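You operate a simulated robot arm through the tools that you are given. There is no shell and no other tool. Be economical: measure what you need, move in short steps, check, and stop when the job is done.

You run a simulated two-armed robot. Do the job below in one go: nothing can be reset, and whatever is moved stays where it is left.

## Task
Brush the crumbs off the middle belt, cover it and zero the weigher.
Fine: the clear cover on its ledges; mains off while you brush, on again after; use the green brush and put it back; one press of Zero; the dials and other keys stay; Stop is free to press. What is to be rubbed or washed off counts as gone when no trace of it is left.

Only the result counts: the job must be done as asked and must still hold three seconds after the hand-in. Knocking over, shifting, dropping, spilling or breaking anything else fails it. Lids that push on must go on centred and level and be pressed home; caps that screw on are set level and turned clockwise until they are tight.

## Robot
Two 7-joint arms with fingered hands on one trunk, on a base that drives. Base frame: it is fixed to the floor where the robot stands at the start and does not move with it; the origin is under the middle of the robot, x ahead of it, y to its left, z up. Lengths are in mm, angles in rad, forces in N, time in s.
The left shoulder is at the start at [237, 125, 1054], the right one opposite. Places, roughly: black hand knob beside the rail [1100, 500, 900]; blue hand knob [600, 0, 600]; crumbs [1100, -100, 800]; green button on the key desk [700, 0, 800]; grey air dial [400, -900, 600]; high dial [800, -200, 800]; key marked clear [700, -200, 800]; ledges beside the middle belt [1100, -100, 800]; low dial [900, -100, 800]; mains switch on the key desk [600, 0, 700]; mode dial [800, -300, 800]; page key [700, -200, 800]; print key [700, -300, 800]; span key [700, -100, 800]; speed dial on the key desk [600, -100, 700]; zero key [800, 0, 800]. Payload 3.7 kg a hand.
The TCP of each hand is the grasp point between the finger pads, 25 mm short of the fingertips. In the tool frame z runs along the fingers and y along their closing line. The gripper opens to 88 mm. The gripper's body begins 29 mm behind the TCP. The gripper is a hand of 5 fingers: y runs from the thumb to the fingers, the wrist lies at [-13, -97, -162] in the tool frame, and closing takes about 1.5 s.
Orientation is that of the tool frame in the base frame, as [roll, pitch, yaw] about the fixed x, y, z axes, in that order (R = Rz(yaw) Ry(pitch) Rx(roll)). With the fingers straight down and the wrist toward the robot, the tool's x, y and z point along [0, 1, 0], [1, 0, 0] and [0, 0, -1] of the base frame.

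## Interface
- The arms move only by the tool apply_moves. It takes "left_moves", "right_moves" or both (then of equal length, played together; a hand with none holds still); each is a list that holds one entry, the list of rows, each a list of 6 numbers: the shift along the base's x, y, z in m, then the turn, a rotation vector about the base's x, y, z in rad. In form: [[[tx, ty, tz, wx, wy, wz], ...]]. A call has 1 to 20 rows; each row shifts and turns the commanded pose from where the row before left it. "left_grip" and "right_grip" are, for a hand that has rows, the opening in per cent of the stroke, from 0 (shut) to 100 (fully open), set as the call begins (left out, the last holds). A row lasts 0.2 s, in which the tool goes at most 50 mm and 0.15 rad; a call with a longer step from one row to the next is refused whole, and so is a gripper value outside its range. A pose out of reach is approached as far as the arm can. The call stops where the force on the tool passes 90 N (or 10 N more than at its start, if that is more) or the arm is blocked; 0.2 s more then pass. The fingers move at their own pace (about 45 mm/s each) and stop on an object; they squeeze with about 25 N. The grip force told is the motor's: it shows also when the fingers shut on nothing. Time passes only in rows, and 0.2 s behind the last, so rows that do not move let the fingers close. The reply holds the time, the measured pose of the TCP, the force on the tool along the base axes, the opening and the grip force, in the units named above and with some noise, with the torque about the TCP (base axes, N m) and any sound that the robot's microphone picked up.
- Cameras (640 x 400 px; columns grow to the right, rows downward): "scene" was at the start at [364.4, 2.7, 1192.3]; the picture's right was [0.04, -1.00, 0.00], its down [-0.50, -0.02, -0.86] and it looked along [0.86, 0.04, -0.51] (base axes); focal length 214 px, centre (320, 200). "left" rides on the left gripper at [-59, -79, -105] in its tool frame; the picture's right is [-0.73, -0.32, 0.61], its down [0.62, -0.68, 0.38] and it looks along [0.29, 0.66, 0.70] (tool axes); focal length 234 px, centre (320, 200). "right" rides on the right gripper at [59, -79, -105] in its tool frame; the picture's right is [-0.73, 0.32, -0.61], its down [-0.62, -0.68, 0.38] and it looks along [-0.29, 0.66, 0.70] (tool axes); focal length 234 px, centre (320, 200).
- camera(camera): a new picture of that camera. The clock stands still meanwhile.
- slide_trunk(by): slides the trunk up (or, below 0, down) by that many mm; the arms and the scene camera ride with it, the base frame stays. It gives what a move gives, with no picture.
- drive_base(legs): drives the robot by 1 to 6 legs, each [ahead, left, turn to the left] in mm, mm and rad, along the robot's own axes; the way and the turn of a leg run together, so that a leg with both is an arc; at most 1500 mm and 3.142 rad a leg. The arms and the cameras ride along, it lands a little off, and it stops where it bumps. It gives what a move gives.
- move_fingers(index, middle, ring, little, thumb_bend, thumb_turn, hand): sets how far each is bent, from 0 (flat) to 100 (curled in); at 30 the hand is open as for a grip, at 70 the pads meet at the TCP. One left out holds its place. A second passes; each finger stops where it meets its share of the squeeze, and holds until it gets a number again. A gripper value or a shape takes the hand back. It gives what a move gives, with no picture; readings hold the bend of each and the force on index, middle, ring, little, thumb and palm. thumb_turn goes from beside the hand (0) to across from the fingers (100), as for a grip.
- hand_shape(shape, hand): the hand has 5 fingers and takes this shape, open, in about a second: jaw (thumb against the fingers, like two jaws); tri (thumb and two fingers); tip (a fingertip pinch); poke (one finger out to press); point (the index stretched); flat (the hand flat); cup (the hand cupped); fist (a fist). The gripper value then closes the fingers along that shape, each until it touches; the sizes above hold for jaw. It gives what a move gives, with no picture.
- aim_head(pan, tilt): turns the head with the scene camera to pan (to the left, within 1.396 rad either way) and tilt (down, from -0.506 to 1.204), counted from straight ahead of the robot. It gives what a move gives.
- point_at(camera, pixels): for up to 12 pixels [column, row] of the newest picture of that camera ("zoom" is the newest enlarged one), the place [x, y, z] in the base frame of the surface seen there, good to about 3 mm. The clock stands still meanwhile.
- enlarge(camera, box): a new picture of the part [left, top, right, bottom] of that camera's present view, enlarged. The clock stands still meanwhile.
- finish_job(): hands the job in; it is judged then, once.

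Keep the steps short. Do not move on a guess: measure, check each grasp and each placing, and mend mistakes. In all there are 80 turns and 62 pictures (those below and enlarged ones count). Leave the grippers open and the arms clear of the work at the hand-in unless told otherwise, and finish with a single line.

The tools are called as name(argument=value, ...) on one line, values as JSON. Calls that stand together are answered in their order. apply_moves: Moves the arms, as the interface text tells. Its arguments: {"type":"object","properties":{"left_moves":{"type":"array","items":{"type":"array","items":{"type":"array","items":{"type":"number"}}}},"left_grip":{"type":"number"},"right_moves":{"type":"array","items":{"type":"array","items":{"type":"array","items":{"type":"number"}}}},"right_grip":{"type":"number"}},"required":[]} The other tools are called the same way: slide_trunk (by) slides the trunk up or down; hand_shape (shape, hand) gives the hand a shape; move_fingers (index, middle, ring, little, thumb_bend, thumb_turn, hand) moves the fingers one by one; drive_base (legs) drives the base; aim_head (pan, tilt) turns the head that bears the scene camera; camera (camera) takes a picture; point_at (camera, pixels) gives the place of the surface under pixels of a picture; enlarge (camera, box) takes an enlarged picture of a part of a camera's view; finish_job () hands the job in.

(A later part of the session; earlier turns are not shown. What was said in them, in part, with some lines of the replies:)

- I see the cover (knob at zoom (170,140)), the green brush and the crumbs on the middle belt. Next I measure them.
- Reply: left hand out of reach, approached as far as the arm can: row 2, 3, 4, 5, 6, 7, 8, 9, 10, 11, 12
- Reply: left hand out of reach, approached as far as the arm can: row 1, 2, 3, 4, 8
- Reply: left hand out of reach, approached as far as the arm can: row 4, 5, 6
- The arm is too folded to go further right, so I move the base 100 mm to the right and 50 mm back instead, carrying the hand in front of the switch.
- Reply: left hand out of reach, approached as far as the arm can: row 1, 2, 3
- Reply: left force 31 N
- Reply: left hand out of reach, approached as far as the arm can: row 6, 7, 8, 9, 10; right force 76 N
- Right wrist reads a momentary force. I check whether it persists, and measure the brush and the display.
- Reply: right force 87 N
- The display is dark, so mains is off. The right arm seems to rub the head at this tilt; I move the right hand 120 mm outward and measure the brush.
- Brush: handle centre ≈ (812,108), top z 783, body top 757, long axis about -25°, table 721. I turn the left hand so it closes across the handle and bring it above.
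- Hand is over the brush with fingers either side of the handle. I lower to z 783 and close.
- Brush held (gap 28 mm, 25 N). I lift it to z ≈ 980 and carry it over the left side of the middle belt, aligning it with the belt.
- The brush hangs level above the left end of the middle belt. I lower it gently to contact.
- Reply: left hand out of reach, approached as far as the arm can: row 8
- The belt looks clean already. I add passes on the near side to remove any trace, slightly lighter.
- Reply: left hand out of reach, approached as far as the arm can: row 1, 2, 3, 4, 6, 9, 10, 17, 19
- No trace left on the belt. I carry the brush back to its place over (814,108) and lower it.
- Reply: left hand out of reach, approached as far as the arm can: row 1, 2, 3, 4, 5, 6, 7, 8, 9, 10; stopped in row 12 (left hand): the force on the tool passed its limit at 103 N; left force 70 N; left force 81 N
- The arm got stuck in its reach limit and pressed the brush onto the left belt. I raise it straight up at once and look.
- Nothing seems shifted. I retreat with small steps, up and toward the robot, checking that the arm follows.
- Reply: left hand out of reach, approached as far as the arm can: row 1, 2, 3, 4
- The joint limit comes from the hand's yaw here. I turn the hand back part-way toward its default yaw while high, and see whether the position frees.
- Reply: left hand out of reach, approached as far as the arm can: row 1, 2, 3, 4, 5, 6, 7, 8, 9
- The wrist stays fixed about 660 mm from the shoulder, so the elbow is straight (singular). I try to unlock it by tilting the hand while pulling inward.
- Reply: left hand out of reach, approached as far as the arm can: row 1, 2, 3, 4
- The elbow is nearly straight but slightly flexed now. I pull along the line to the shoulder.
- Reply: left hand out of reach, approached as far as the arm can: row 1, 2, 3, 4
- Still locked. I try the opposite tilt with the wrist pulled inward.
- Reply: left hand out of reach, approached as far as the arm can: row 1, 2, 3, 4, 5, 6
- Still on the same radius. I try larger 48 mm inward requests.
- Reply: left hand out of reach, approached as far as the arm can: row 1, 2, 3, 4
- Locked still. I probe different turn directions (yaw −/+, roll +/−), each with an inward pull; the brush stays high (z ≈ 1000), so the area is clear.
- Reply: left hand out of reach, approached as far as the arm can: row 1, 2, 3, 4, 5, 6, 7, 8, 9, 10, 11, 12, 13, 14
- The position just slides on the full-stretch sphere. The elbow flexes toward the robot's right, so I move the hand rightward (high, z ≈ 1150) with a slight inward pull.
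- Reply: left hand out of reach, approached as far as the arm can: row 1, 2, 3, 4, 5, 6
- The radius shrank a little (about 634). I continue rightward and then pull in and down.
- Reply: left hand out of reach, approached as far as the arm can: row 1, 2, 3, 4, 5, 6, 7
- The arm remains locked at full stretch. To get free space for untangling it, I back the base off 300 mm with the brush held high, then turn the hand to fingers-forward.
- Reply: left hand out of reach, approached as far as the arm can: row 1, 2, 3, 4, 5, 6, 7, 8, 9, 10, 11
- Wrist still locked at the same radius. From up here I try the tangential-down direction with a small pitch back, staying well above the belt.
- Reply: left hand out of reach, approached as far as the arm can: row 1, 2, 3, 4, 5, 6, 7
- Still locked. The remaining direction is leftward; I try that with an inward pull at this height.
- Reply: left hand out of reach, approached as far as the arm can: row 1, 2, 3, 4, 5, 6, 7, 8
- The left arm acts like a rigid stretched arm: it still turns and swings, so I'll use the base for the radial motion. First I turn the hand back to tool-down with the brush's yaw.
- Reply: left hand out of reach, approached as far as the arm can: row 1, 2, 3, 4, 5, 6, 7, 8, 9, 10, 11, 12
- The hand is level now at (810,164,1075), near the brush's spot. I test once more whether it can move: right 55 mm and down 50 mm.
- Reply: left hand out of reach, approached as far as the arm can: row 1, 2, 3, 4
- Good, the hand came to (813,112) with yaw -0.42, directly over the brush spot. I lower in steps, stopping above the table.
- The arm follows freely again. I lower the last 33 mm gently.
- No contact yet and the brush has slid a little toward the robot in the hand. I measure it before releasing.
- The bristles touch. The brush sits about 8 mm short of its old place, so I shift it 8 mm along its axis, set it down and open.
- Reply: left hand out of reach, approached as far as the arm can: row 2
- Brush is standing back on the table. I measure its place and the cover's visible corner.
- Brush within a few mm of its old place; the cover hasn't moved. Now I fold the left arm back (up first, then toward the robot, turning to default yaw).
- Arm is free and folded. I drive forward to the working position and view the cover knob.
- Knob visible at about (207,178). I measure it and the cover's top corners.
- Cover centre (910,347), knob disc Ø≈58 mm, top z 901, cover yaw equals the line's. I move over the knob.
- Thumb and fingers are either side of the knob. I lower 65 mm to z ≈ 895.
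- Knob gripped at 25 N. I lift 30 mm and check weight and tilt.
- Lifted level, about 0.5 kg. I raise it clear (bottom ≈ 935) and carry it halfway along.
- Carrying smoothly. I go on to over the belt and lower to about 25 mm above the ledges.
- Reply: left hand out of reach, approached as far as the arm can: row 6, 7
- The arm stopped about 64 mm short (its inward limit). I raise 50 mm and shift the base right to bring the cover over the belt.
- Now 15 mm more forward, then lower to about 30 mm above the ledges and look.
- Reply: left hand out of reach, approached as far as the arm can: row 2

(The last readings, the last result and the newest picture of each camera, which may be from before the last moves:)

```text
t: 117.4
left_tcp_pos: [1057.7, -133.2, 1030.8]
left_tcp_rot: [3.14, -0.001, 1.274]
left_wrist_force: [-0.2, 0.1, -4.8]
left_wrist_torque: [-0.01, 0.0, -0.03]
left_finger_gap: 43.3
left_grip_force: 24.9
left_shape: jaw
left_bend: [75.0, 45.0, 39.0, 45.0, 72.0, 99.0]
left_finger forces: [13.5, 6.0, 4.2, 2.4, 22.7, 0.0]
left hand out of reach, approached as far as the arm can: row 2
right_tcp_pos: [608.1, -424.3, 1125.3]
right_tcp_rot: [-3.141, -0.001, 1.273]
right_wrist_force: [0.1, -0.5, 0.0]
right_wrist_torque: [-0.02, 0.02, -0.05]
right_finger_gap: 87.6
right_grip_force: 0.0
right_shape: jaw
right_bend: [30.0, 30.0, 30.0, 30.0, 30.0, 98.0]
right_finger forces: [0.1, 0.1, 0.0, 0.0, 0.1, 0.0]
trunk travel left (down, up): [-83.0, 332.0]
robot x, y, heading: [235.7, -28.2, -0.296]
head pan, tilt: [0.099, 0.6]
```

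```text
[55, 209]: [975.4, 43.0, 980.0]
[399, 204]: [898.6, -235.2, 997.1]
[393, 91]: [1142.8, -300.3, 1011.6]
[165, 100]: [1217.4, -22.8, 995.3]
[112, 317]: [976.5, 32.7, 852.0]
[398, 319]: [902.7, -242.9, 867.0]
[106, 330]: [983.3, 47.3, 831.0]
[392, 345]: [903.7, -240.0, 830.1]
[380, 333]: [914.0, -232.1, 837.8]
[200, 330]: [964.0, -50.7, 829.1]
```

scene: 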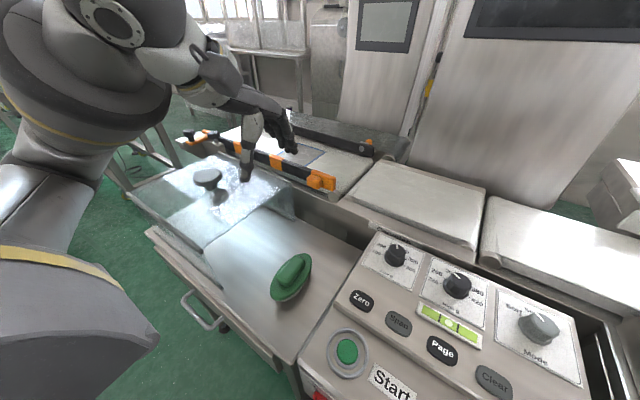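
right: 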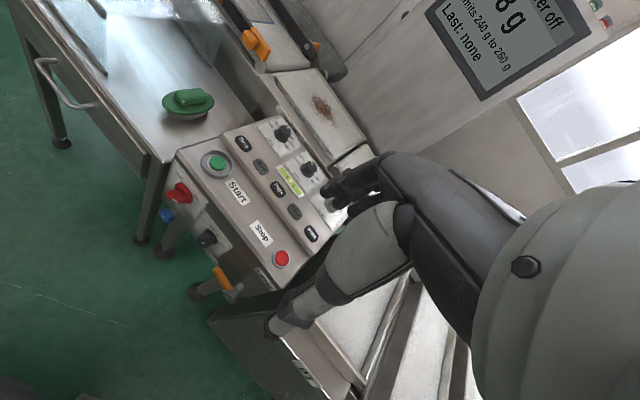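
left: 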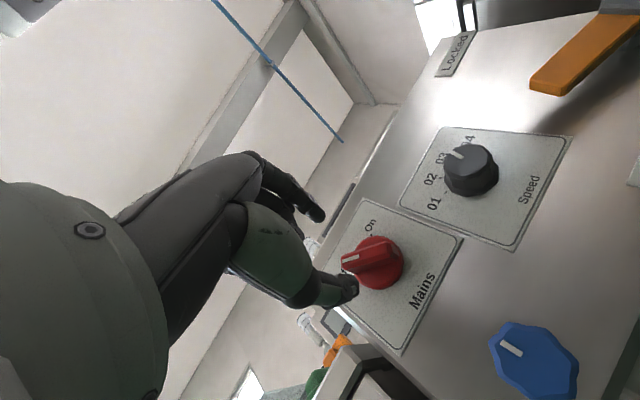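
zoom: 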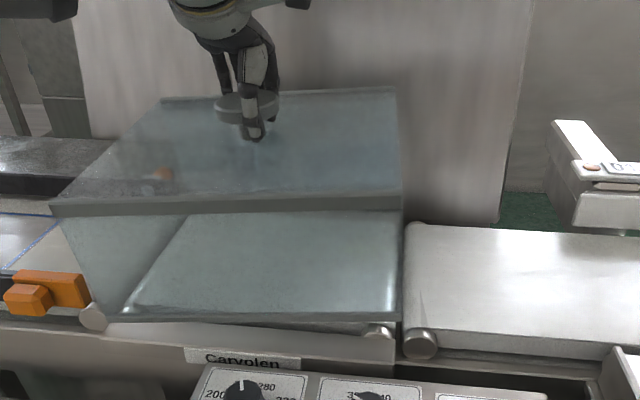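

The cover hangs slightly tilted (left/near side ~15 mm low) and turned ~0.037 rad. I correct tilt and yaw with the hand, shift ~9 mm right, and re-measure.

apply_moves(left_moves=[[[0, 0, 0, 0.067, 0.032, 0], [0, 0, 0, 0, 0, -0.037], [0.0007, -0.0044, 0, 0, 0, 0], [0.0007, -0.0044, 0, 0, 0, 0], [0, 0, 0, 0, 0, 0]]])

enlarge(camera="scene", box=[170, 90, 450, 270])

point_at(camera="zoom", pixels=[[58, 210], [399, 204], [393, 93], [168, 102], [112, 317], [398, 318], [240, 206], [300, 92], [60, 206], [398, 209], [240, 316], [330, 317]])

```text
t: 118.6
left_tcp_pos: [1059.7, -139.7, 1030.5]
left_tcp_rot: [-3.092, -0.056, 1.237]
left_wrist_force: [0.1, -0.4, -5.8]
left_wrist_torque: [-0.03, 0.03, -0.01]
left_finger_gap: 43.0
left_grip_force: 24.9
left_shape: jaw
left_bend: [75.0, 45.0, 39.0, 45.0, 72.0, 98.0]
left_finger forces: [13.6, 6.0, 4.5, 2.4, 22.9, 0.1]
left hand out of reach, approached as far as the arm can: row 4
right_tcp_pos: [607.6, -424.5, 1125.3]
right_tcp_rot: [-3.14, -0.002, 1.273]
right_wrist_force: [0.1, -0.6, 0.0]
right_wrist_torque: [0.01, -0.01, -0.02]
right_finger_gap: 87.7
right_grip_force: 0.0
right_shape: jaw
right_bend: [30.0, 30.0, 30.0, 30.0, 30.0, 98.0]
right_finger forces: [0.1, 0.1, 0.1, 0.0, 0.1, 0.0]
trunk travel left (down, up): [-83.0, 332.0]
robot x, y, heading: [233.4, -26.6, -0.294]
head pan, tilt: [0.099, 0.6]
```

```text
2.22 times, centred on (310, 180) of scene
```

zoom: 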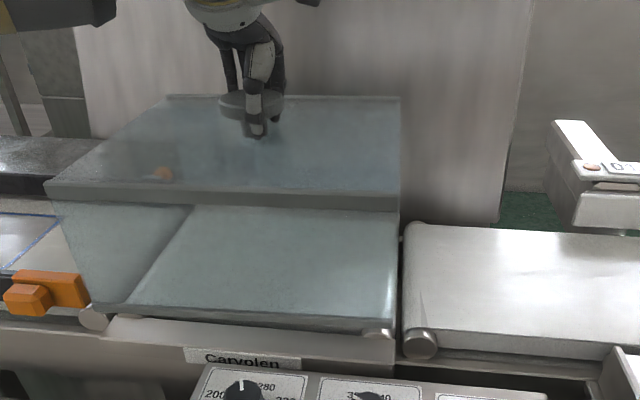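

```text
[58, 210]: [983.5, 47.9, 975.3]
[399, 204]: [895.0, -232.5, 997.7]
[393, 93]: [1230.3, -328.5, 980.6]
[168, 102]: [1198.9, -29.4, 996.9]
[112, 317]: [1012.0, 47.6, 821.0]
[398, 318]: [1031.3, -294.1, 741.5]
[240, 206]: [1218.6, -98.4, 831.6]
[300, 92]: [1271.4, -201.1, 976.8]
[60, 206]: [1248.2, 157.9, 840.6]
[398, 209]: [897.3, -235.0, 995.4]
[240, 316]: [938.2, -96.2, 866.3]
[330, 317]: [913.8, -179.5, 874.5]
```

point_at(camera="zoom", pixels=[[50, 189], [396, 203], [398, 100], [172, 98], [95, 304], [130, 308], [393, 326], [393, 317], [220, 197], [330, 201], [350, 322], [200, 314]])

```text
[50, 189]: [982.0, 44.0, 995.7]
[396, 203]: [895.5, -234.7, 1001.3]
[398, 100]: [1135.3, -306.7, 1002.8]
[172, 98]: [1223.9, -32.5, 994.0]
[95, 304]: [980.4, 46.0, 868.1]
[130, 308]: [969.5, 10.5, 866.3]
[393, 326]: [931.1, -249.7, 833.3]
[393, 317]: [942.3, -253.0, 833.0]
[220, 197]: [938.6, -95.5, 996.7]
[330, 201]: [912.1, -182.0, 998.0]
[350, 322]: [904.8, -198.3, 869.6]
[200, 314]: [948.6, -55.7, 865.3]
```

Now level within a few mm and square; it needs ~5 mm more to the right. I lower 30 mm and shift it.

apply_moves(left_moves=[[[0, 0, -0.01, 0, 0, 0], [0, 0, -0.01, 0, 0, 0], [0, 0, -0.01, 0, 0, 0], [-0.0005, -0.003, 0, 0.018, -0.005, 0], [-0.0005, -0.003, 0, 0, 0, 0], [0, 0, 0, 0, 0, 0]]])

enlarge(camera="scene", box=[170, 90, 450, 270])

```text
t: 120.0
left_tcp_pos: [1060.7, -142.2, 1001.6]
left_tcp_rot: [-3.093, -0.075, 1.235]
left_wrist_force: [0.2, 0.5, -0.9]
left_wrist_torque: [-0.03, -0.13, 0.03]
left_finger_gap: 43.0
left_grip_force: 24.9
left_shape: jaw
left_bend: [75.0, 45.0, 39.0, 45.0, 72.0, 98.0]
left_finger forces: [12.5, 5.2, 3.9, 2.4, 22.9, 0.0]
right_tcp_pos: [606.9, -424.0, 1125.4]
right_tcp_rot: [-3.139, -0.003, 1.273]
right_wrist_force: [0.5, 0.1, 0.6]
right_wrist_torque: [0.02, 0.0, 0.02]
right_finger_gap: 87.8
right_grip_force: 0.1
right_shape: jaw
right_bend: [30.0, 30.0, 30.0, 30.0, 30.0, 98.0]
right_finger forces: [0.0, 0.0, 0.1, 0.0, 0.1, 0.0]
trunk travel left (down, up): [-83.0, 332.0]
robot x, y, heading: [235.5, -24.6, -0.299]
head pan, tilt: [0.099, 0.6]
```

```text
2.22 times, centred on (310, 180) of scene
```

zoom: 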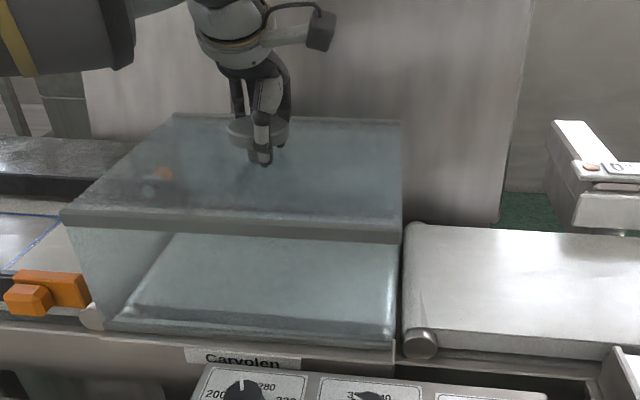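

Part of the weight is already carried. I measure where the wall bottoms sit on the ledges.

point_at(camera="zoom", pixels=[[64, 215], [398, 234], [400, 125], [175, 117], [112, 324], [200, 332], [300, 338], [388, 342], [110, 335], [385, 352], [200, 342], [388, 362]])

```text
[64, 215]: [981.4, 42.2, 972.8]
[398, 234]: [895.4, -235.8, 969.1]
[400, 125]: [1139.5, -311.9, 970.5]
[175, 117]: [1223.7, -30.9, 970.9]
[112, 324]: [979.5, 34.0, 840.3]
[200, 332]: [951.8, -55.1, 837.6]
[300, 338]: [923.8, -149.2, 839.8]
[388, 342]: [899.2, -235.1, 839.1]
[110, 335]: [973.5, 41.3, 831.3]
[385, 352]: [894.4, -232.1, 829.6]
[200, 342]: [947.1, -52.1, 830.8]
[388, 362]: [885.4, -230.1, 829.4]
```

Level and nearly centred (about 3.5 mm to the left). I lift 3 mm, nudge 4 mm right, and set down.

apply_moves(left_moves=[[[0, 0, 0.004, 0, 0, 0], [-0.0012, -0.004, 0, 0, 0, 0], [0, 0, 0, 0, 0, 0], [0, 0, -0.003, 0, 0, 0], [0, 0, -0.003, 0, 0, 0], [0, 0, 0, 0, 0, 0]]])

```text
t: 121.4
left_tcp_pos: [1059.0, -142.9, 1001.8]
left_tcp_rot: [-3.089, -0.075, 1.237]
left_wrist_force: [-0.3, 0.8, -5.2]
left_wrist_torque: [-0.04, -0.03, -0.02]
left_finger_gap: 42.8
left_grip_force: 25.1
left_shape: jaw
left_bend: [75.0, 45.0, 39.0, 45.0, 72.0, 98.0]
left_finger forces: [13.0, 5.6, 4.3, 2.4, 23.2, 0.0]
left hand out of reach, approached as far as the arm can: row 1, 4
right_tcp_pos: [608.8, -424.1, 1125.7]
right_tcp_rot: [-3.138, -0.001, 1.272]
right_wrist_force: [0.6, -0.1, 0.5]
right_wrist_torque: [0.01, 0.0, 0.04]
right_finger_gap: 87.8
right_grip_force: 0.0
right_shape: jaw
right_bend: [30.0, 30.0, 30.0, 30.0, 30.0, 98.0]
right_finger forces: [0.1, 0.0, 0.0, 0.1, 0.0, 0.0]
trunk travel left (down, up): [-83.0, 332.0]
robot x, y, heading: [232.3, -25.8, -0.299]
head pan, tilt: [0.099, 0.6]
```

apply_moves(left_moves=[[[0, 0, -0.0015, 0, 0, 0], [0, 0, -0.0015, 0, 0, 0], [0, 0, -0.001, 0, 0, 0], [0, 0, 0, 0, 0, 0]]])

enlarge(camera="scene", box=[170, 90, 450, 270])

point_at(camera="zoom", pixels=[[64, 215], [398, 234], [400, 125], [175, 117], [112, 326], [200, 333], [300, 339], [388, 343], [230, 225], [320, 231]])

```text
t: 122.4
left_tcp_pos: [1058.8, -143.3, 999.6]
left_tcp_rot: [-3.098, -0.074, 1.235]
left_wrist_force: [4.8, 0.2, 6.7]
left_wrist_torque: [0.01, -0.2, 0.04]
left_finger_gap: 42.8
left_grip_force: 24.7
left_shape: jaw
left_bend: [75.0, 45.0, 39.0, 45.0, 73.0, 98.0]
left_finger forces: [13.7, 5.8, 3.7, 2.9, 20.9, 0.0]
right_tcp_pos: [607.5, -424.4, 1126.3]
right_tcp_rot: [3.141, -0.002, 1.272]
right_wrist_force: [0.3, -1.3, -0.7]
right_wrist_torque: [0.01, 0.0, 0.01]
right_finger_gap: 88.0
right_grip_force: 0.1
right_shape: jaw
right_bend: [30.0, 30.0, 30.0, 30.0, 30.0, 98.0]
right_finger forces: [0.1, 0.1, 0.0, 0.0, 0.0, 0.0]
trunk travel left (down, up): [-83.0, 332.0]
robot x, y, heading: [234.7, -27.1, -0.296]
head pan, tilt: [0.099, 0.6]
```

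```text
2.22 times, centred on (310, 180) of scene
```

zoom: 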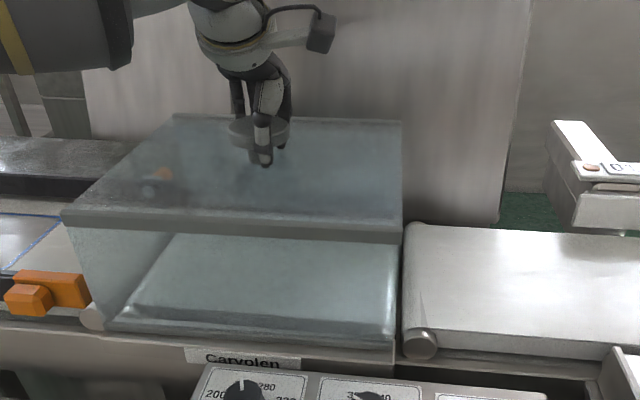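

```text
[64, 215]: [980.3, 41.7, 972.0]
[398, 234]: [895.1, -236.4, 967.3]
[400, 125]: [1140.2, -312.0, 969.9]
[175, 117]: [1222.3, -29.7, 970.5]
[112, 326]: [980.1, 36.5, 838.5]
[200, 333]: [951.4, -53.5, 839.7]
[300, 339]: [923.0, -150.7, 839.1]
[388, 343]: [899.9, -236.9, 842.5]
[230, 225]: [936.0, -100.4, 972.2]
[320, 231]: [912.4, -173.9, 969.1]
```

It rests on both ledges, level and square. I open the hand slowly and raise it.

apply_moves(left_moves=[[[0, 0, 0, 0, 0, 0], [0, 0, 0, 0, 0, 0], [0, 0, 0, 0, 0, 0], [0, 0, 0, 0, 0, 0], [0, 0, 0, 0, 0, 0], [0, 0, 0, 0, 0, 0], [0, 0, 0, 0, 0, 0]]], left_grip=100)

apply_moves(left_moves=[[[0, 0, 0.015, 0, 0, 0], [0, 0, 0.02, 0, 0, 0], [0, 0, 0.03, 0, 0, 0], [-0.02, 0.006, 0.03, 0, 0, 0], [-0.03, 0.01, 0.03, 0, 0, 0], [-0.04, 0.012, 0, 0, 0, 0], [-0.04, 0.012, 0, 0, 0, 0], [-0.04, 0.012, 0, 0, 0, 0], [0, 0, 0, 0, 0, 0]]])

camera(camera="scene")

```text
t: 124.0
left_tcp_pos: [1058.2, -142.5, 998.9]
left_tcp_rot: [-3.092, -0.076, 1.235]
left_wrist_force: [-1.8, -0.3, 3.2]
left_wrist_torque: [-0.02, -0.15, 0.02]
left_finger_gap: 87.1
left_grip_force: 0.1
left_shape: jaw
left_bend: [30.0, 30.0, 30.0, 30.0, 30.0, 98.0]
left_finger forces: [0.0, 3.3, 0.1, 0.0, 0.0, 0.0]
right_tcp_pos: [607.9, -424.6, 1126.1]
right_tcp_rot: [3.141, -0.002, 1.273]
right_wrist_force: [0.3, 0.0, 1.3]
right_wrist_torque: [-0.03, 0.0, 0.01]
right_finger_gap: 87.9
right_grip_force: 0.1
right_shape: jaw
right_bend: [30.0, 30.0, 30.0, 30.0, 30.0, 98.0]
right_finger forces: [0.0, 0.0, 0.0, 0.1, 0.1, 0.1]
trunk travel left (down, up): [-83.0, 332.0]
robot x, y, heading: [235.8, -26.2, -0.298]
head pan, tilt: [0.099, 0.6]
```

```text
t: 126.0
left_tcp_pos: [892.7, -79.5, 1111.3]
left_tcp_rot: [-3.089, -0.075, 1.236]
left_wrist_force: [1.1, -0.1, 0.2]
left_wrist_torque: [-0.03, 0.01, 0.03]
left_finger_gap: 87.7
left_grip_force: 0.0
left_shape: jaw
left_bend: [30.0, 30.0, 30.0, 30.0, 30.0, 98.0]
left_finger forces: [0.0, 0.0, 0.0, 0.0, 0.1, 0.0]
left hand out of reach, approached as far as the arm can: row 2, 3
right_tcp_pos: [608.3, -424.9, 1125.1]
right_tcp_rot: [-3.141, -0.002, 1.272]
right_wrist_force: [0.1, 0.7, 0.2]
right_wrist_torque: [-0.02, 0.01, -0.01]
right_finger_gap: 87.8
right_grip_force: 0.1
right_shape: jaw
right_bend: [30.0, 30.0, 30.0, 30.0, 30.0, 98.0]
right_finger forces: [0.0, 0.1, 0.0, 0.0, 0.1, 0.0]
trunk travel left (down, up): [-83.0, 332.0]
robot x, y, heading: [235.9, -29.8, -0.297]
head pan, tilt: [0.099, 0.6]
```

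```text
7 pictures are left
```

scene: 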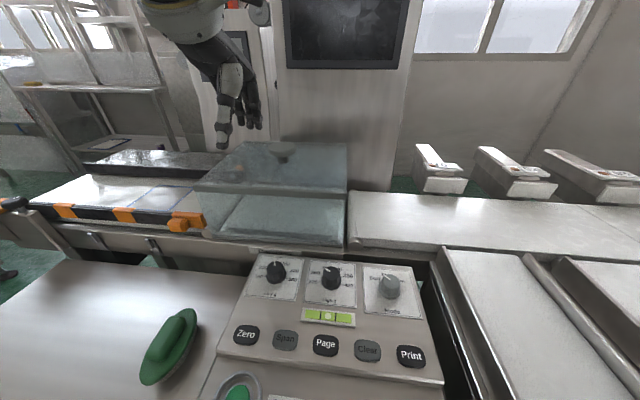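

Only 7 pictures left, so I use this picture to verify the cover's place.

point_at(camera="scene", pixels=[[197, 187], [346, 195], [345, 144], [248, 142], [225, 236], [300, 243], [340, 245], [283, 152], [246, 334], [238, 392], [328, 317], [245, 330]])

```text
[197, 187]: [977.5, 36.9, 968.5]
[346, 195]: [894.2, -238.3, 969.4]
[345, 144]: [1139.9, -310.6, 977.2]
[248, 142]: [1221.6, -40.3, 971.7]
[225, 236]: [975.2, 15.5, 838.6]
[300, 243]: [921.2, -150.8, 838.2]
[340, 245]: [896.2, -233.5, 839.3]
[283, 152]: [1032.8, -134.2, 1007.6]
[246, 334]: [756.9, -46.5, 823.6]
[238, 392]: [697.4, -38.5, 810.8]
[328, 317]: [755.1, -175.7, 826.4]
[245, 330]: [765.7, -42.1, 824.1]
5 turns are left
```

Turns are nearly used up. The cover sits well: centre (1058,-138), level. Next comes the mains switch. I back the base off, take the pinch shape, and bring the left hand fingers-forward in front of the switch at a safe distance.

drive_base(legs=[[-353, -54, 0]])

hand_shape(hand="left", shape="tip")

apply_moves(left_moves=[[[0, 0, 0, -0.085, -0.027, 0.037], [0.0065, 0.025, -0.02, 0, 0, 0], [0.0065, 0.025, -0.02, 0, 0, 0], [0, 0, 0, -0.0426, -0.1362, 0], [0, 0, 0, -0.0426, -0.1362, 0], [0, 0, 0, -0.0426, -0.1362, 0], [0, 0, 0, -0.0426, -0.1362, 0], [0, 0, 0, -0.0426, -0.1362, 0], [0, 0, 0, -0.0426, -0.1362, 0], [0, 0, 0, -0.0426, -0.1362, 0], [0, 0, 0, -0.0426, -0.1362, 0], [0, 0, 0, -0.0426, -0.1362, 0], [0, 0, 0, -0.0426, -0.1362, 0], [0, 0, 0, -0.0426, -0.1362, 0], [0, 0, 0, 0.1073, -0.037, 0], [0, 0, 0, 0.1073, -0.037, 0], [0, 0, 0, 0.1073, -0.037, 0], [0, 0, 0, 0.1073, -0.037, 0]]], left_grip=50)

apply_moves(left_moves=[[[-0.032, 0, 0, 0, 0, 0], [0, 0, -0.044, 0, 0, 0], [0, 0, -0.044, 0, 0, 0], [0, 0, -0.044, 0, 0, 0], [0, 0, -0.044, 0, 0, 0], [0, 0, -0.044, 0, 0, 0], [0, 0, -0.044, 0, 0, 0], [0, 0, -0.044, 0, 0, 0], [0, 0, -0.042, 0, 0, 0], [0, 0, 0, 0, 0, 0]]])

camera(camera="left")

```text
t: 128.2
left_tcp_pos: [542.3, -26.2, 1113.1]
left_tcp_rot: [-3.091, -0.075, 1.238]
left_wrist_force: [-0.3, -0.1, 0.1]
left_wrist_torque: [0.0, 0.01, -0.03]
left_finger_gap: 87.8
left_grip_force: 0.0
left_shape: jaw
left_bend: [30.0, 30.0, 30.0, 30.0, 30.0, 98.0]
left_finger forces: [0.1, 0.1, 0.0, 0.0, 0.0, 0.0]
right_tcp_pos: [259.6, -373.5, 1126.2]
right_tcp_rot: [-3.138, -0.002, 1.276]
right_wrist_force: [0.1, -1.2, 0.3]
right_wrist_torque: [0.01, 0.0, 0.0]
right_finger_gap: 87.9
right_grip_force: 0.1
right_shape: jaw
right_bend: [30.0, 30.0, 30.0, 30.0, 30.0, 98.0]
right_finger forces: [0.0, 0.0, 0.0, 0.0, 0.0, 0.0]
trunk travel left (down, up): [-83.0, 332.0]
robot x, y, heading: [-117.5, 26.5, -0.293]
head pan, tilt: [0.099, 0.6]
```

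```text
t: 129.2
left_tcp_pos: [543.4, -27.1, 1113.0]
left_tcp_rot: [-3.092, -0.075, 1.24]
left_wrist_force: [-0.3, 0.3, 0.0]
left_wrist_torque: [-0.04, 0.02, -0.02]
left_finger_gap: 87.5
left_grip_force: 0.0
left_shape: tip
left_bend: [30.0, 98.0, 99.0, 99.0, 30.0, 98.0]
left_finger forces: [0.1, 0.0, 0.0, 0.0, 0.0, 0.1]
right_tcp_pos: [259.4, -372.9, 1126.2]
right_tcp_rot: [-3.141, -0.001, 1.275]
right_wrist_force: [0.3, -0.1, -0.2]
right_wrist_torque: [-0.01, -0.01, -0.01]
right_finger_gap: 88.1
right_grip_force: 0.1
right_shape: jaw
right_bend: [30.0, 30.0, 30.0, 30.0, 30.0, 98.0]
right_finger forces: [0.0, 0.0, 0.0, 0.1, 0.0, 0.0]
trunk travel left (down, up): [-83.0, 332.0]
robot x, y, heading: [-119.0, 24.9, -0.289]
head pan, tilt: [0.099, 0.6]
```

```text
t: 132.9
left_tcp_pos: [590.8, 15.0, 1082.4]
left_tcp_rot: [1.556, -0.447, 1.271]
left_wrist_force: [0.3, -0.4, 0.0]
left_wrist_torque: [0.01, -0.01, 0.01]
left_finger_gap: 44.4
left_grip_force: 0.1
left_shape: tip
left_bend: [73.0, 98.0, 99.0, 99.0, 69.0, 100.0]
left_finger forces: [0.0, 0.0, 0.0, 0.0, 0.0, 0.1]
left hand out of reach, approached as far as the arm can: row 8, 9, 10
right_tcp_pos: [258.8, -372.5, 1126.8]
right_tcp_rot: [-3.141, -0.002, 1.275]
right_wrist_force: [-0.1, 0.9, -0.3]
right_wrist_torque: [-0.01, 0.0, 0.0]
right_finger_gap: 87.8
right_grip_force: 0.1
right_shape: jaw
right_bend: [30.0, 30.0, 30.0, 30.0, 30.0, 98.0]
right_finger forces: [0.0, 0.0, 0.1, 0.1, 0.1, 0.1]
trunk travel left (down, up): [-83.0, 332.0]
robot x, y, heading: [-114.9, 23.2, -0.291]
head pan, tilt: [0.099, 0.6]
```

```text
t: 135.2
left_tcp_pos: [564.6, 17.3, 755.2]
left_tcp_rot: [1.558, -0.444, 1.271]
left_wrist_force: [0.5, -0.3, 0.2]
left_wrist_torque: [0.02, -0.03, 0.01]
left_finger_gap: 44.2
left_grip_force: 0.1
left_shape: tip
left_bend: [73.0, 98.0, 99.0, 99.0, 69.0, 100.0]
left_finger forces: [0.0, 0.0, 0.0, 0.0, 0.0, 0.0]
left hand out of reach, approached as far as the arm can: row 9
right_tcp_pos: [260.1, -372.2, 1127.3]
right_tcp_rot: [-3.138, -0.002, 1.275]
right_wrist_force: [0.3, -0.6, 1.1]
right_wrist_torque: [-0.03, -0.01, -0.04]
right_finger_gap: 87.8
right_grip_force: 0.1
right_shape: jaw
right_bend: [30.0, 30.0, 30.0, 30.0, 30.0, 98.0]
right_finger forces: [0.1, 0.0, 0.0, 0.1, 0.0, 0.0]
trunk travel left (down, up): [-83.0, 332.0]
robot x, y, heading: [-118.5, 22.6, -0.292]
head pan, tilt: [0.099, 0.6]
```

```text
6 pictures are left
4 turns are left
```

left: 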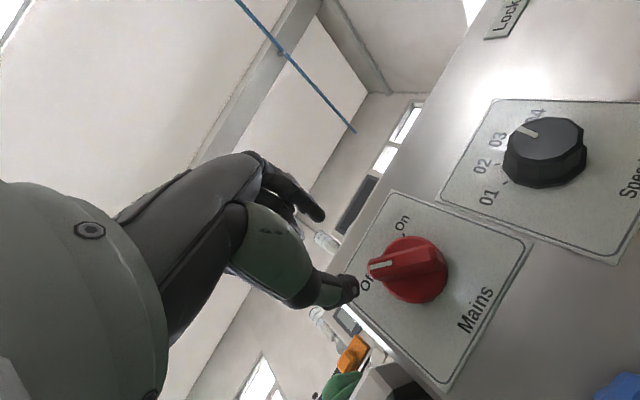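

The left hand is in front of the switch at the right roll (mark at Off). I lower via the trunk by 34 mm, align, advance, grip, turn clockwise, release, back out, and check the display.

slide_trunk(by=-34)

apply_moves(left_moves=[[[-0.0033, -0.0094, 0, 0, 0, -0.02], [0.0139, -0.0051, 0, 0, 0, 0], [0.0139, -0.0051, 0, 0, 0, 0], [0.0139, -0.0051, 0, 0, 0, 0], [0, 0, 0, 0, 0, 0]]], left_grip=50)

apply_moves(left_moves=[[[0, 0, 0, 0, 0, 0], [0, 0, 0, 0, 0, 0], [0, 0, 0, 0, 0, 0], [0, 0, 0, 0, 0, 0], [0, 0, 0, 0, 0, 0], [0, 0, 0, 0, 0, 0]]], left_grip=0)

apply_moves(left_moves=[[[0, 0, 0, 0.1276, -0.044, 0], [0, 0, 0, 0.1276, -0.044, 0], [0, 0, 0, 0.1276, -0.044, 0], [0, 0, 0, 0.1276, -0.044, 0], [0, 0, 0, 0.1276, -0.044, 0], [0, 0, 0, 0.1276, -0.044, 0], [0, 0, 0, 0.1276, -0.044, 0], [0, 0, 0, 0.1276, -0.044, 0], [0, 0, 0, 0.1276, -0.044, 0], [0, 0, 0, 0.1276, -0.044, 0], [0, 0, 0, 0.1276, -0.044, 0], [0, 0, 0, 0.1276, -0.044, 0], [0, 0, 0, 0, 0, 0]]])

apply_moves(left_moves=[[[0, 0, 0, 0, 0, 0], [0, 0, 0, 0, 0, 0], [0, 0, 0, 0, 0, 0], [0, 0, 0, 0, 0, 0], [-0.03, 0.01, 0, 0, 0, 0], [-0.03, 0.01, 0, 0, 0, 0], [0, 0, 0, 0, 0, 0]]], left_grip=50)

aim_head(pan=0.1, tilt=0.5)

camera(camera="scene")

```text
t: 135.9
left_tcp_pos: [563.6, 14.6, 722.1]
left_tcp_rot: [1.554, -0.446, 1.274]
left_wrist_force: [-0.1, 0.9, -0.1]
left_wrist_torque: [0.02, 0.0, 0.01]
left_finger_gap: 44.0
left_grip_force: 0.1
left_shape: tip
left_bend: [73.0, 98.0, 99.0, 99.0, 69.0, 100.0]
left_finger forces: [0.0, 0.0, 0.0, 0.0, 0.0, 0.0]
right_tcp_pos: [259.5, -373.6, 1092.0]
right_tcp_rot: [-3.141, -0.002, 1.277]
right_wrist_force: [-0.9, -0.6, 0.3]
right_wrist_torque: [-0.05, 0.01, 0.02]
right_finger_gap: 87.9
right_grip_force: 0.1
right_shape: jaw
right_bend: [30.0, 30.0, 30.0, 30.0, 30.0, 98.0]
right_finger forces: [0.0, 0.1, 0.0, 0.1, 0.1, 0.1]
trunk travel left (down, up): [-49.0, 366.0]
robot x, y, heading: [-117.4, 21.1, -0.297]
head pan, tilt: [0.099, 0.6]
```

```text
t: 137.1
left_tcp_pos: [603.9, -10.3, 721.8]
left_tcp_rot: [1.554, -0.444, 1.256]
left_wrist_force: [0.2, -0.3, 0.9]
left_wrist_torque: [-0.04, 0.0, 0.01]
left_finger_gap: 44.3
left_grip_force: 0.0
left_shape: tip
left_bend: [73.0, 98.0, 99.0, 99.0, 69.0, 100.0]
left_finger forces: [0.0, 0.0, 0.1, 0.0, 0.0, 0.1]
right_tcp_pos: [260.0, -372.5, 1091.7]
right_tcp_rot: [-3.14, -0.002, 1.277]
right_wrist_force: [0.5, -0.3, 0.2]
right_wrist_torque: [0.0, 0.03, -0.01]
right_finger_gap: 87.7
right_grip_force: 0.1
right_shape: jaw
right_bend: [30.0, 30.0, 30.0, 30.0, 30.0, 98.0]
right_finger forces: [0.1, 0.0, 0.0, 0.0, 0.0, 0.0]
trunk travel left (down, up): [-49.0, 366.0]
robot x, y, heading: [-114.5, 24.7, -0.292]
head pan, tilt: [0.099, 0.6]
```

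```text
t: 138.5
left_tcp_pos: [602.5, -9.8, 722.1]
left_tcp_rot: [1.556, -0.447, 1.251]
left_wrist_force: [2.3, -3.1, -0.5]
left_wrist_torque: [0.04, -0.03, -0.03]
left_finger_gap: 9.7
left_grip_force: 24.8
left_shape: tip
left_bend: [72.0, 100.0, 100.0, 100.0, 73.0, 100.0]
left_finger forces: [22.6, 0.1, 0.0, 0.0, 21.0, 0.0]
right_tcp_pos: [260.4, -372.3, 1092.4]
right_tcp_rot: [-3.142, -0.001, 1.276]
right_wrist_force: [0.0, 0.6, -0.3]
right_wrist_torque: [0.0, -0.01, 0.01]
right_finger_gap: 87.6
right_grip_force: 0.0
right_shape: jaw
right_bend: [30.0, 30.0, 30.0, 30.0, 30.0, 98.0]
right_finger forces: [0.0, 0.0, 0.1, 0.0, 0.1, 0.1]
trunk travel left (down, up): [-49.0, 366.0]
robot x, y, heading: [-115.0, 23.5, -0.294]
head pan, tilt: [0.099, 0.6]
```

```text
t: 141.3
left_tcp_pos: [602.4, -9.4, 723.2]
left_tcp_rot: [-1.547, -1.076, -1.939]
left_wrist_force: [0.8, 9.2, 12.7]
left_wrist_torque: [-0.12, -0.24, 0.27]
left_finger_gap: 9.4
left_grip_force: 25.1
left_shape: tip
left_bend: [72.0, 100.0, 100.0, 100.0, 72.0, 100.0]
left_finger forces: [16.3, 0.1, 0.0, 0.1, 30.9, 0.0]
right_tcp_pos: [258.8, -371.5, 1092.1]
right_tcp_rot: [3.142, -0.003, 1.277]
right_wrist_force: [0.4, 0.3, -0.5]
right_wrist_torque: [0.0, 0.01, 0.0]
right_finger_gap: 87.6
right_grip_force: 0.0
right_shape: jaw
right_bend: [30.0, 30.0, 30.0, 30.0, 30.0, 98.0]
right_finger forces: [0.0, 0.1, 0.0, 0.0, 0.0, 0.1]
trunk travel left (down, up): [-49.0, 366.0]
robot x, y, heading: [-116.3, 21.4, -0.295]
head pan, tilt: [0.099, 0.6]
```

```text
t: 142.9
left_tcp_pos: [542.6, 10.2, 721.0]
left_tcp_rot: [-1.554, -1.079, -1.932]
left_wrist_force: [-1.1, 0.4, -0.1]
left_wrist_torque: [-0.02, -0.01, -0.02]
left_finger_gap: 43.5
left_grip_force: 0.1
left_shape: tip
left_bend: [73.0, 98.0, 99.0, 99.0, 70.0, 100.0]
left_finger forces: [0.1, 0.1, 0.1, 0.0, 0.1, 0.0]
right_tcp_pos: [260.5, -372.0, 1092.3]
right_tcp_rot: [-3.14, -0.002, 1.276]
right_wrist_force: [-0.2, 0.7, 0.0]
right_wrist_torque: [-0.01, 0.03, -0.03]
right_finger_gap: 87.8
right_grip_force: 0.0
right_shape: jaw
right_bend: [30.0, 30.0, 30.0, 30.0, 30.0, 98.0]
right_finger forces: [0.0, 0.0, 0.0, 0.0, 0.1, 0.0]
trunk travel left (down, up): [-49.0, 366.0]
robot x, y, heading: [-114.5, 22.2, -0.289]
head pan, tilt: [0.099, 0.6]
```

```text
t: 143.6
left_tcp_pos: [543.1, 10.2, 719.9]
left_tcp_rot: [-1.556, -1.077, -1.93]
left_wrist_force: [-0.8, -0.6, 0.4]
left_wrist_torque: [0.02, 0.02, -0.01]
left_finger_gap: 43.6
left_grip_force: 0.1
left_shape: tip
left_bend: [73.0, 98.0, 99.0, 99.0, 70.0, 100.0]
left_finger forces: [0.0, 0.1, 0.0, 0.0, 0.0, 0.0]
right_tcp_pos: [260.3, -372.3, 1091.6]
right_tcp_rot: [-3.14, -0.002, 1.276]
right_wrist_force: [0.1, -0.4, 0.2]
right_wrist_torque: [0.0, 0.0, -0.01]
right_finger_gap: 87.7
right_grip_force: 0.1
right_shape: jaw
right_bend: [30.0, 30.0, 30.0, 30.0, 30.0, 98.0]
right_finger forces: [0.0, 0.0, 0.0, 0.0, 0.0, 0.1]
trunk travel left (down, up): [-49.0, 366.0]
robot x, y, heading: [-112.7, 24.1, -0.291]
head pan, tilt: [0.099, 0.499]
```

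```text
5 pictures are left
3 turns are left
```

scene: 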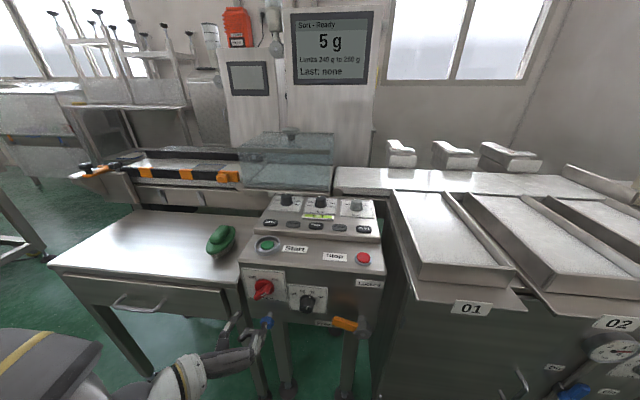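

Mains is on and the display reads "Sort – Ready, 5 g". Next is Zero: I raise the left hand, return it to fingers-down with the pinch closed, and drive up to the console with the hand high.

apply_moves(left_moves=[[[-0.01, 0.003, 0.0257, -0.1404, 0.0435, 0], [-0.01, 0.003, 0.0257, -0.1404, 0.0435, 0], [0, 0, 0.0257, -0.1404, 0.0435, 0], [0, 0, 0.0257, -0.1404, 0.0435, 0], [0, 0, 0.0257, -0.1404, 0.0435, 0], [0, 0, 0.0257, -0.1404, 0.0435, 0], [0, 0, 0.0257, -0.1404, 0.0435, 0], [0, 0, 0.0257, -0.1404, 0.0435, 0], [0, 0, 0.0257, -0.1404, 0.0435, 0], [0, 0, 0.0257, -0.1404, 0.0435, 0], [0, 0, 0.0257, -0.1404, 0.0435, 0], [0, 0, 0.0257, -0.1404, 0.0435, 0], [0, 0, 0.0257, -0.1404, 0.0435, 0], [0, 0, 0.0257, -0.1404, 0.0435, 0]]], left_grip=0)

apply_moves(left_moves=[[[0, 0, 0, 0.0423, 0.1364, 0], [0, 0, 0, 0.0423, 0.1364, 0], [0, 0, 0, 0.0423, 0.1364, 0], [0, 0, 0, 0.0423, 0.1364, 0], [0, 0, 0, 0.0423, 0.1364, 0], [0, 0, 0, 0.0423, 0.1364, 0], [0, 0, 0, 0.0423, 0.1364, 0], [0, 0, 0, 0.0423, 0.1364, 0], [0, 0, 0, 0.0423, 0.1364, 0], [0, 0, 0, 0.0423, 0.1364, 0], [0, 0, 0, 0.0423, 0.1364, 0], [0, 0, 0, 0, 0, 0]]])

drive_base(legs=[[292, -7, 0]])

aim_head(pan=0.3, tilt=0.7)

camera(camera="scene")

```text
t: 146.6
left_tcp_pos: [575.2, 10.6, 1055.9]
left_tcp_rot: [1.532, -0.004, 1.298]
left_wrist_force: [-0.3, 0.3, -0.5]
left_wrist_torque: [0.02, 0.01, 0.05]
left_finger_gap: 0.0
left_grip_force: 24.8
left_shape: tip
left_bend: [70.0, 100.0, 100.0, 100.0, 77.0, 100.0]
left_finger forces: [0.0, 0.0, 0.1, 0.1, 0.1, 0.0]
left hand out of reach, approached as far as the arm can: row 9, 10, 11, 12, 13, 14
right_tcp_pos: [258.9, -373.6, 1092.2]
right_tcp_rot: [-3.141, 0.0, 1.277]
right_wrist_force: [0.3, -0.4, -0.5]
right_wrist_torque: [-0.01, -0.01, 0.01]
right_finger_gap: 88.0
right_grip_force: 0.1
right_shape: jaw
right_bend: [30.0, 30.0, 30.0, 30.0, 30.0, 98.0]
right_finger forces: [0.0, 0.0, 0.0, 0.1, 0.1, 0.1]
trunk travel left (down, up): [-49.0, 366.0]
robot x, y, heading: [-109.6, 22.6, -0.296]
head pan, tilt: [0.099, 0.499]
```

```text
t: 149.2
left_tcp_pos: [611.1, 0.4, 1049.3]
left_tcp_rot: [3.107, -0.027, 1.267]
left_wrist_force: [-1.1, 1.1, -0.1]
left_wrist_torque: [-0.02, -0.02, -0.01]
left_finger_gap: 0.0
left_grip_force: 25.1
left_shape: tip
left_bend: [70.0, 100.0, 100.0, 100.0, 77.0, 100.0]
left_finger forces: [0.0, 0.1, 0.0, 0.0, 0.0, 0.0]
left hand out of reach, approached as far as the arm can: row 1, 2, 3
right_tcp_pos: [259.0, -371.6, 1093.0]
right_tcp_rot: [-3.139, -0.001, 1.276]
right_wrist_force: [-0.3, 0.2, 0.2]
right_wrist_torque: [0.01, 0.02, 0.0]
right_finger_gap: 87.6
right_grip_force: 0.0
right_shape: jaw
right_bend: [30.0, 30.0, 30.0, 30.0, 30.0, 98.0]
right_finger forces: [0.1, 0.1, 0.1, 0.1, 0.0, 0.0]
trunk travel left (down, up): [-49.0, 366.0]
robot x, y, heading: [-114.2, 24.9, -0.292]
head pan, tilt: [0.099, 0.499]
```

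```text
t: 151.2
left_tcp_pos: [884.2, -90.2, 1049.4]
left_tcp_rot: [3.106, -0.028, 1.264]
left_wrist_force: [-0.5, 0.1, -0.3]
left_wrist_torque: [0.01, -0.01, -0.02]
left_finger_gap: 0.1
left_grip_force: 24.8
left_shape: tip
left_bend: [70.0, 100.0, 100.0, 100.0, 77.0, 100.0]
left_finger forces: [0.0, 0.0, 0.0, 0.0, 0.0, 0.0]
right_tcp_pos: [533.5, -462.1, 1092.0]
right_tcp_rot: [-3.139, -0.003, 1.278]
right_wrist_force: [-0.5, 0.4, -1.4]
right_wrist_torque: [0.02, 0.04, -0.02]
right_finger_gap: 87.8
right_grip_force: 0.0
right_shape: jaw
right_bend: [30.0, 30.0, 30.0, 30.0, 30.0, 98.0]
right_finger forces: [0.0, 0.1, 0.0, 0.1, 0.0, 0.0]
trunk travel left (down, up): [-49.0, 366.0]
robot x, y, heading: [157.3, -68.9, -0.289]
head pan, tilt: [0.099, 0.499]
```

```text
t: 151.9
left_tcp_pos: [885.7, -88.9, 1049.9]
left_tcp_rot: [3.106, -0.027, 1.264]
left_wrist_force: [0.0, 0.4, 0.6]
left_wrist_torque: [0.01, -0.01, 0.02]
left_finger_gap: 0.1
left_grip_force: 24.9
left_shape: tip
left_bend: [70.0, 100.0, 100.0, 100.0, 77.0, 100.0]
left_finger forces: [0.0, 0.0, 0.0, 0.0, 0.1, 0.1]
right_tcp_pos: [533.9, -461.2, 1092.5]
right_tcp_rot: [-3.14, -0.002, 1.278]
right_wrist_force: [-0.2, 0.0, 0.0]
right_wrist_torque: [-0.01, 0.0, 0.01]
right_finger_gap: 88.0
right_grip_force: 0.1
right_shape: jaw
right_bend: [30.0, 30.0, 30.0, 30.0, 30.0, 98.0]
right_finger forces: [0.0, 0.1, 0.0, 0.0, 0.0, 0.0]
trunk travel left (down, up): [-49.0, 366.0]
robot x, y, heading: [155.9, -62.3, -0.291]
head pan, tilt: [0.3, 0.7]
```

```text
4 pictures are left
2 turns are left
```

scene: 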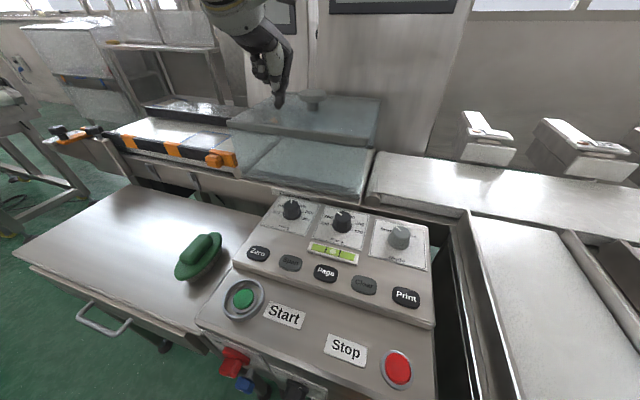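

The hand is at (885,-89,1050) over the line side. The Zero key at (757,-45,825) lies in the middle of the comfortable reach. I level the hand, move over the key, press once, raise, open, and read the display.

apply_moves(left_moves=[[[-0.032, 0.0111, 0, -0.015, 0.042, 0], [-0.032, 0.0111, 0, 0, 0, 0], [-0.032, 0.0111, 0, 0, 0, 0], [-0.032, 0.0111, 0, 0, 0, 0], [0, 0, 0, 0, 0, 0], [0, 0, -0.045, 0, 0, 0], [0, 0, -0.045, 0, 0, 0], [0, 0, -0.045, 0, 0, 0], [0, 0, -0.045, 0, 0, 0], [0, 0, -0.0175, 0, 0, 0], [0, 0, 0, 0, 0, 0]]])

apply_moves(left_moves=[[[0, 0, -0.006, 0, 0, 0], [0, 0, -0.006, 0, 0, 0], [0, 0, -0.006, 0, 0, 0], [0, 0, 0, 0, 0, 0]]])

apply_moves(left_moves=[[[0, 0, 0.02, 0, 0, 0], [0, 0, 0.045, 0, 0, 0], [0, 0, 0.045, 0, 0, 0], [0, 0, 0.045, 0, 0, 0], [0, 0, 0, 0, 0, 0]]])

aim_head(pan=0.0, tilt=0.35)

camera(camera="scene")

```text
t: 154.3
left_tcp_pos: [799.2, -55.9, 865.4]
left_tcp_rot: [-3.141, -0.001, 1.263]
left_wrist_force: [-0.1, 0.2, 0.8]
left_wrist_torque: [0.03, 0.01, 0.0]
left_finger_gap: 0.0
left_grip_force: 25.0
left_shape: tip
left_bend: [70.0, 100.0, 100.0, 100.0, 77.0, 100.0]
left_finger forces: [0.0, 0.0, 0.0, 0.0, 0.1, 0.0]
left hand out of reach, approached as far as the arm can: row 7, 8, 9
right_tcp_pos: [533.2, -461.7, 1091.9]
right_tcp_rot: [-3.141, -0.002, 1.276]
right_wrist_force: [0.2, 0.0, 0.0]
right_wrist_torque: [0.0, -0.02, -0.01]
right_finger_gap: 87.7
right_grip_force: 0.0
right_shape: jaw
right_bend: [30.0, 30.0, 30.0, 30.0, 30.0, 98.0]
right_finger forces: [0.1, 0.1, 0.0, 0.0, 0.0, 0.0]
trunk travel left (down, up): [-49.0, 366.0]
robot x, y, heading: [156.8, -65.1, -0.284]
head pan, tilt: [0.3, 0.7]
```

```text
t: 155.3
left_tcp_pos: [799.5, -56.3, 848.3]
left_tcp_rot: [-3.14, -0.002, 1.265]
left_wrist_force: [-1.2, 0.0, -0.1]
left_wrist_torque: [0.06, 0.01, -0.02]
left_finger_gap: 0.1
left_grip_force: 25.0
left_shape: tip
left_bend: [70.0, 100.0, 100.0, 100.0, 77.0, 100.0]
left_finger forces: [0.0, 0.0, 0.1, 0.0, 0.1, 0.0]
right_tcp_pos: [532.5, -462.3, 1092.5]
right_tcp_rot: [-3.14, -0.003, 1.278]
right_wrist_force: [-0.1, 0.2, 0.9]
right_wrist_torque: [0.02, 0.02, 0.02]
right_finger_gap: 88.0
right_grip_force: 0.0
right_shape: jaw
right_bend: [30.0, 30.0, 30.0, 30.0, 30.0, 98.0]
right_finger forces: [0.0, 0.0, 0.0, 0.1, 0.0, 0.0]
trunk travel left (down, up): [-49.0, 366.0]
robot x, y, heading: [156.9, -63.6, -0.292]
head pan, tilt: [0.3, 0.7]
```

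```text
t: 156.5
left_tcp_pos: [797.4, -54.5, 1003.0]
left_tcp_rot: [3.141, -0.002, 1.264]
left_wrist_force: [0.0, -0.3, -0.4]
left_wrist_torque: [-0.03, 0.03, -0.01]
left_finger_gap: 0.0
left_grip_force: 25.7
left_shape: tip
left_bend: [70.0, 100.0, 100.0, 100.0, 77.0, 100.0]
left_finger forces: [0.0, 0.0, 0.0, 0.1, 0.0, 0.0]
right_tcp_pos: [534.4, -462.8, 1091.3]
right_tcp_rot: [-3.141, -0.001, 1.278]
right_wrist_force: [-0.1, -0.3, -0.6]
right_wrist_torque: [-0.02, 0.01, -0.02]
right_finger_gap: 87.6
right_grip_force: 0.0
right_shape: jaw
right_bend: [30.0, 30.0, 30.0, 30.0, 30.0, 98.0]
right_finger forces: [0.0, 0.0, 0.1, 0.0, 0.0, 0.0]
trunk travel left (down, up): [-49.0, 366.0]
robot x, y, heading: [156.8, -67.5, -0.3]
head pan, tilt: [0.3, 0.7]
```

```text
t: 157.3
left_tcp_pos: [797.1, -54.9, 1002.3]
left_tcp_rot: [-3.141, -0.001, 1.264]
left_wrist_force: [0.1, 0.1, 0.4]
left_wrist_torque: [-0.01, 0.0, -0.05]
left_finger_gap: 0.0
left_grip_force: 24.9
left_shape: tip
left_bend: [70.0, 100.0, 100.0, 100.0, 77.0, 100.0]
left_finger forces: [0.1, 0.0, 0.0, 0.0, 0.0, 0.0]
right_tcp_pos: [532.8, -461.6, 1093.1]
right_tcp_rot: [-3.139, -0.002, 1.277]
right_wrist_force: [-0.1, -0.4, -0.8]
right_wrist_torque: [0.03, -0.04, -0.01]
right_finger_gap: 87.8
right_grip_force: 0.1
right_shape: jaw
right_bend: [30.0, 30.0, 30.0, 30.0, 30.0, 98.0]
right_finger forces: [0.0, 0.0, 0.0, 0.1, 0.0, 0.0]
trunk travel left (down, up): [-49.0, 366.0]
robot x, y, heading: [157.0, -66.9, -0.295]
head pan, tilt: [0.0, 0.351]
```

```text
3 pictures are left
1 turns are left
```

scene: 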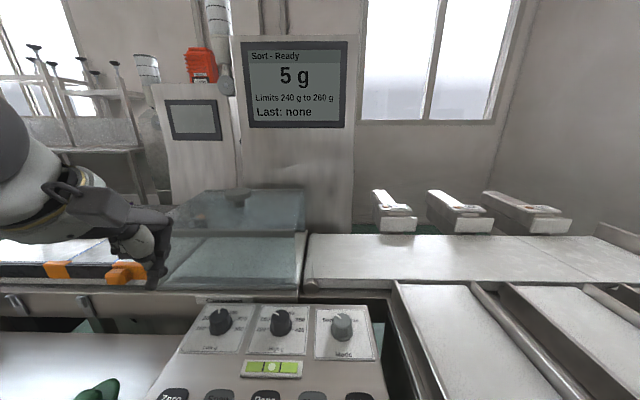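

The display still reads 5 g and there was no contact: the hand had slid to (797,-55) because that spot was too close to the robot. The vertical path at the hand's present place worked freely, so I back the base 72 mm, move the hand 30 mm forward to put it over Zero, press once, raise, open and hand in.

One line to finish: belt brushed, brush put back, cover on its ledges and mains on were all checked; the final Zero press goes in with this hand-in and I couldn't confirm it on the display.

drive_base(legs=[[-72, -2, 0]])

apply_moves(left_moves=[[[0.0144, -0.0044, 0, 0, 0, 0], [0.0143, -0.0044, 0, 0, 0, 0], [0, 0, -0.045, 0, 0, 0], [0, 0, -0.045, 0, 0, 0], [0, 0, -0.045, 0, 0, 0], [0, 0, -0.0154, 0, 0, 0], [0, 0, 0, 0, 0, 0], [0, 0, -0.005, 0, 0, 0], [0, 0, -0.005, 0, 0, 0], [0, 0, -0.005, 0, 0, 0], [0, 0, -0.005, 0, 0, 0], [0, 0, -0.002, 0, 0, 0], [0, 0, 0, 0, 0, 0]]])

apply_moves(left_moves=[[[0, 0, 0.03, 0, 0, 0], [0, 0, 0.045, 0, 0, 0], [0, 0, 0.045, 0, 0, 0], [0, 0, 0.045, 0, 0, 0], [0, 0, 0, 0, 0, 0]]])

apply_moves(left_moves=[[[0, 0, 0.02, 0, 0, 0], [0, 0, 0, 0, 0, 0], [0, 0, 0, 0, 0, 0], [0, 0, 0, 0, 0, 0], [0, 0, 0, 0, 0, 0], [0, 0, 0, 0, 0, 0]]], left_grip=100)

finish_job()

```text
t: 158.4
left_tcp_pos: [727.5, -34.9, 1002.2]
left_tcp_rot: [3.14, -0.002, 1.266]
left_wrist_force: [-0.5, -0.1, 0.5]
left_wrist_torque: [-0.01, 0.01, -0.01]
left_finger_gap: 0.0
left_grip_force: 25.5
left_shape: tip
left_bend: [70.0, 100.0, 100.0, 100.0, 77.0, 100.0]
left_finger forces: [0.0, 0.0, 0.1, 0.1, 0.0, 0.1]
right_tcp_pos: [463.0, -442.0, 1093.1]
right_tcp_rot: [-3.141, -0.002, 1.277]
right_wrist_force: [-0.4, -0.1, 1.0]
right_wrist_torque: [-0.03, -0.04, 0.0]
right_finger_gap: 87.7
right_grip_force: 0.0
right_shape: jaw
right_bend: [30.0, 30.0, 30.0, 30.0, 30.0, 98.0]
right_finger forces: [0.0, 0.0, 0.0, 0.0, 0.0, 0.1]
trunk travel left (down, up): [-49.0, 366.0]
robot x, y, heading: [86.2, -48.3, -0.293]
head pan, tilt: [0.0, 0.351]
```

```text
t: 161.2
left_tcp_pos: [752.7, -44.5, 837.1]
left_tcp_rot: [3.125, -0.002, 1.266]
left_wrist_force: [-11.1, 7.2, 50.0]
left_wrist_torque: [-0.02, -0.72, 0.12]
left_finger_gap: 0.1
left_grip_force: 24.6
left_shape: tip
left_bend: [70.0, 100.0, 100.0, 100.0, 85.0, 100.0]
left_finger forces: [0.1, 0.0, 0.0, 0.1, 50.2, 0.1]
right_tcp_pos: [457.9, -443.7, 1094.4]
right_tcp_rot: [3.138, -0.004, 1.277]
right_wrist_force: [0.0, -0.3, -0.1]
right_wrist_torque: [0.01, -0.01, -0.01]
right_finger_gap: 87.8
right_grip_force: 0.0
right_shape: jaw
right_bend: [30.0, 30.0, 30.0, 30.0, 30.0, 98.0]
right_finger forces: [0.1, 0.1, 0.0, 0.1, 0.0, 0.1]
trunk travel left (down, up): [-49.0, 366.0]
robot x, y, heading: [88.1, -52.2, -0.294]
head pan, tilt: [0.0, 0.351]
heard: click
```

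```text
t: 162.4
left_tcp_pos: [755.2, -43.5, 996.0]
left_tcp_rot: [3.141, -0.001, 1.264]
left_wrist_force: [0.0, 0.1, 0.4]
left_wrist_torque: [-0.01, 0.01, 0.0]
left_finger_gap: 0.1
left_grip_force: 25.3
left_shape: tip
left_bend: [70.0, 100.0, 100.0, 100.0, 76.0, 100.0]
left_finger forces: [0.1, 0.1, 0.1, 0.1, 0.0, 0.1]
right_tcp_pos: [465.1, -443.1, 1092.3]
right_tcp_rot: [-3.141, -0.002, 1.277]
right_wrist_force: [-0.9, 0.7, 0.6]
right_wrist_torque: [-0.01, 0.01, 0.0]
right_finger_gap: 87.4
right_grip_force: 0.1
right_shape: jaw
right_bend: [30.0, 30.0, 30.0, 30.0, 30.0, 98.0]
right_finger forces: [0.1, 0.0, 0.0, 0.0, 0.0, 0.0]
trunk travel left (down, up): [-49.0, 366.0]
robot x, y, heading: [88.0, -44.9, -0.288]
head pan, tilt: [0.0, 0.351]
```

```text
t: 163.8
left_tcp_pos: [754.6, -43.0, 1016.8]
left_tcp_rot: [-3.141, -0.003, 1.265]
left_wrist_force: [-0.1, 0.2, 0.0]
left_wrist_torque: [-0.01, -0.01, -0.02]
left_finger_gap: 87.6
left_grip_force: 0.0
left_shape: tip
left_bend: [30.0, 98.0, 99.0, 99.0, 30.0, 98.0]
left_finger forces: [0.0, 0.0, 0.0, 0.0, 0.0, 0.1]
right_tcp_pos: [464.1, -443.3, 1092.3]
right_tcp_rot: [-3.139, -0.002, 1.278]
right_wrist_force: [0.0, -0.3, 0.5]
right_wrist_torque: [0.0, 0.0, 0.0]
right_finger_gap: 87.8
right_grip_force: 0.1
right_shape: jaw
right_bend: [30.0, 30.0, 30.0, 30.0, 30.0, 98.0]
right_finger forces: [0.0, 0.0, 0.1, 0.0, 0.0, 0.0]
trunk travel left (down, up): [-49.0, 366.0]
robot x, y, heading: [85.1, -47.8, -0.291]
head pan, tilt: [0.0, 0.351]
```

```text
The job is handed in.
```

Handed in: the belt was brushed clean with the mains off, the brush is back within about 1 cm of its old place, the cover is level on its ledges, the mains is on again, and Zero was pressed once with one click heard, though I had no turn left to read the display; on the way back the brush once pressed on the left belt at about 100 N, with nothing seen to shift.
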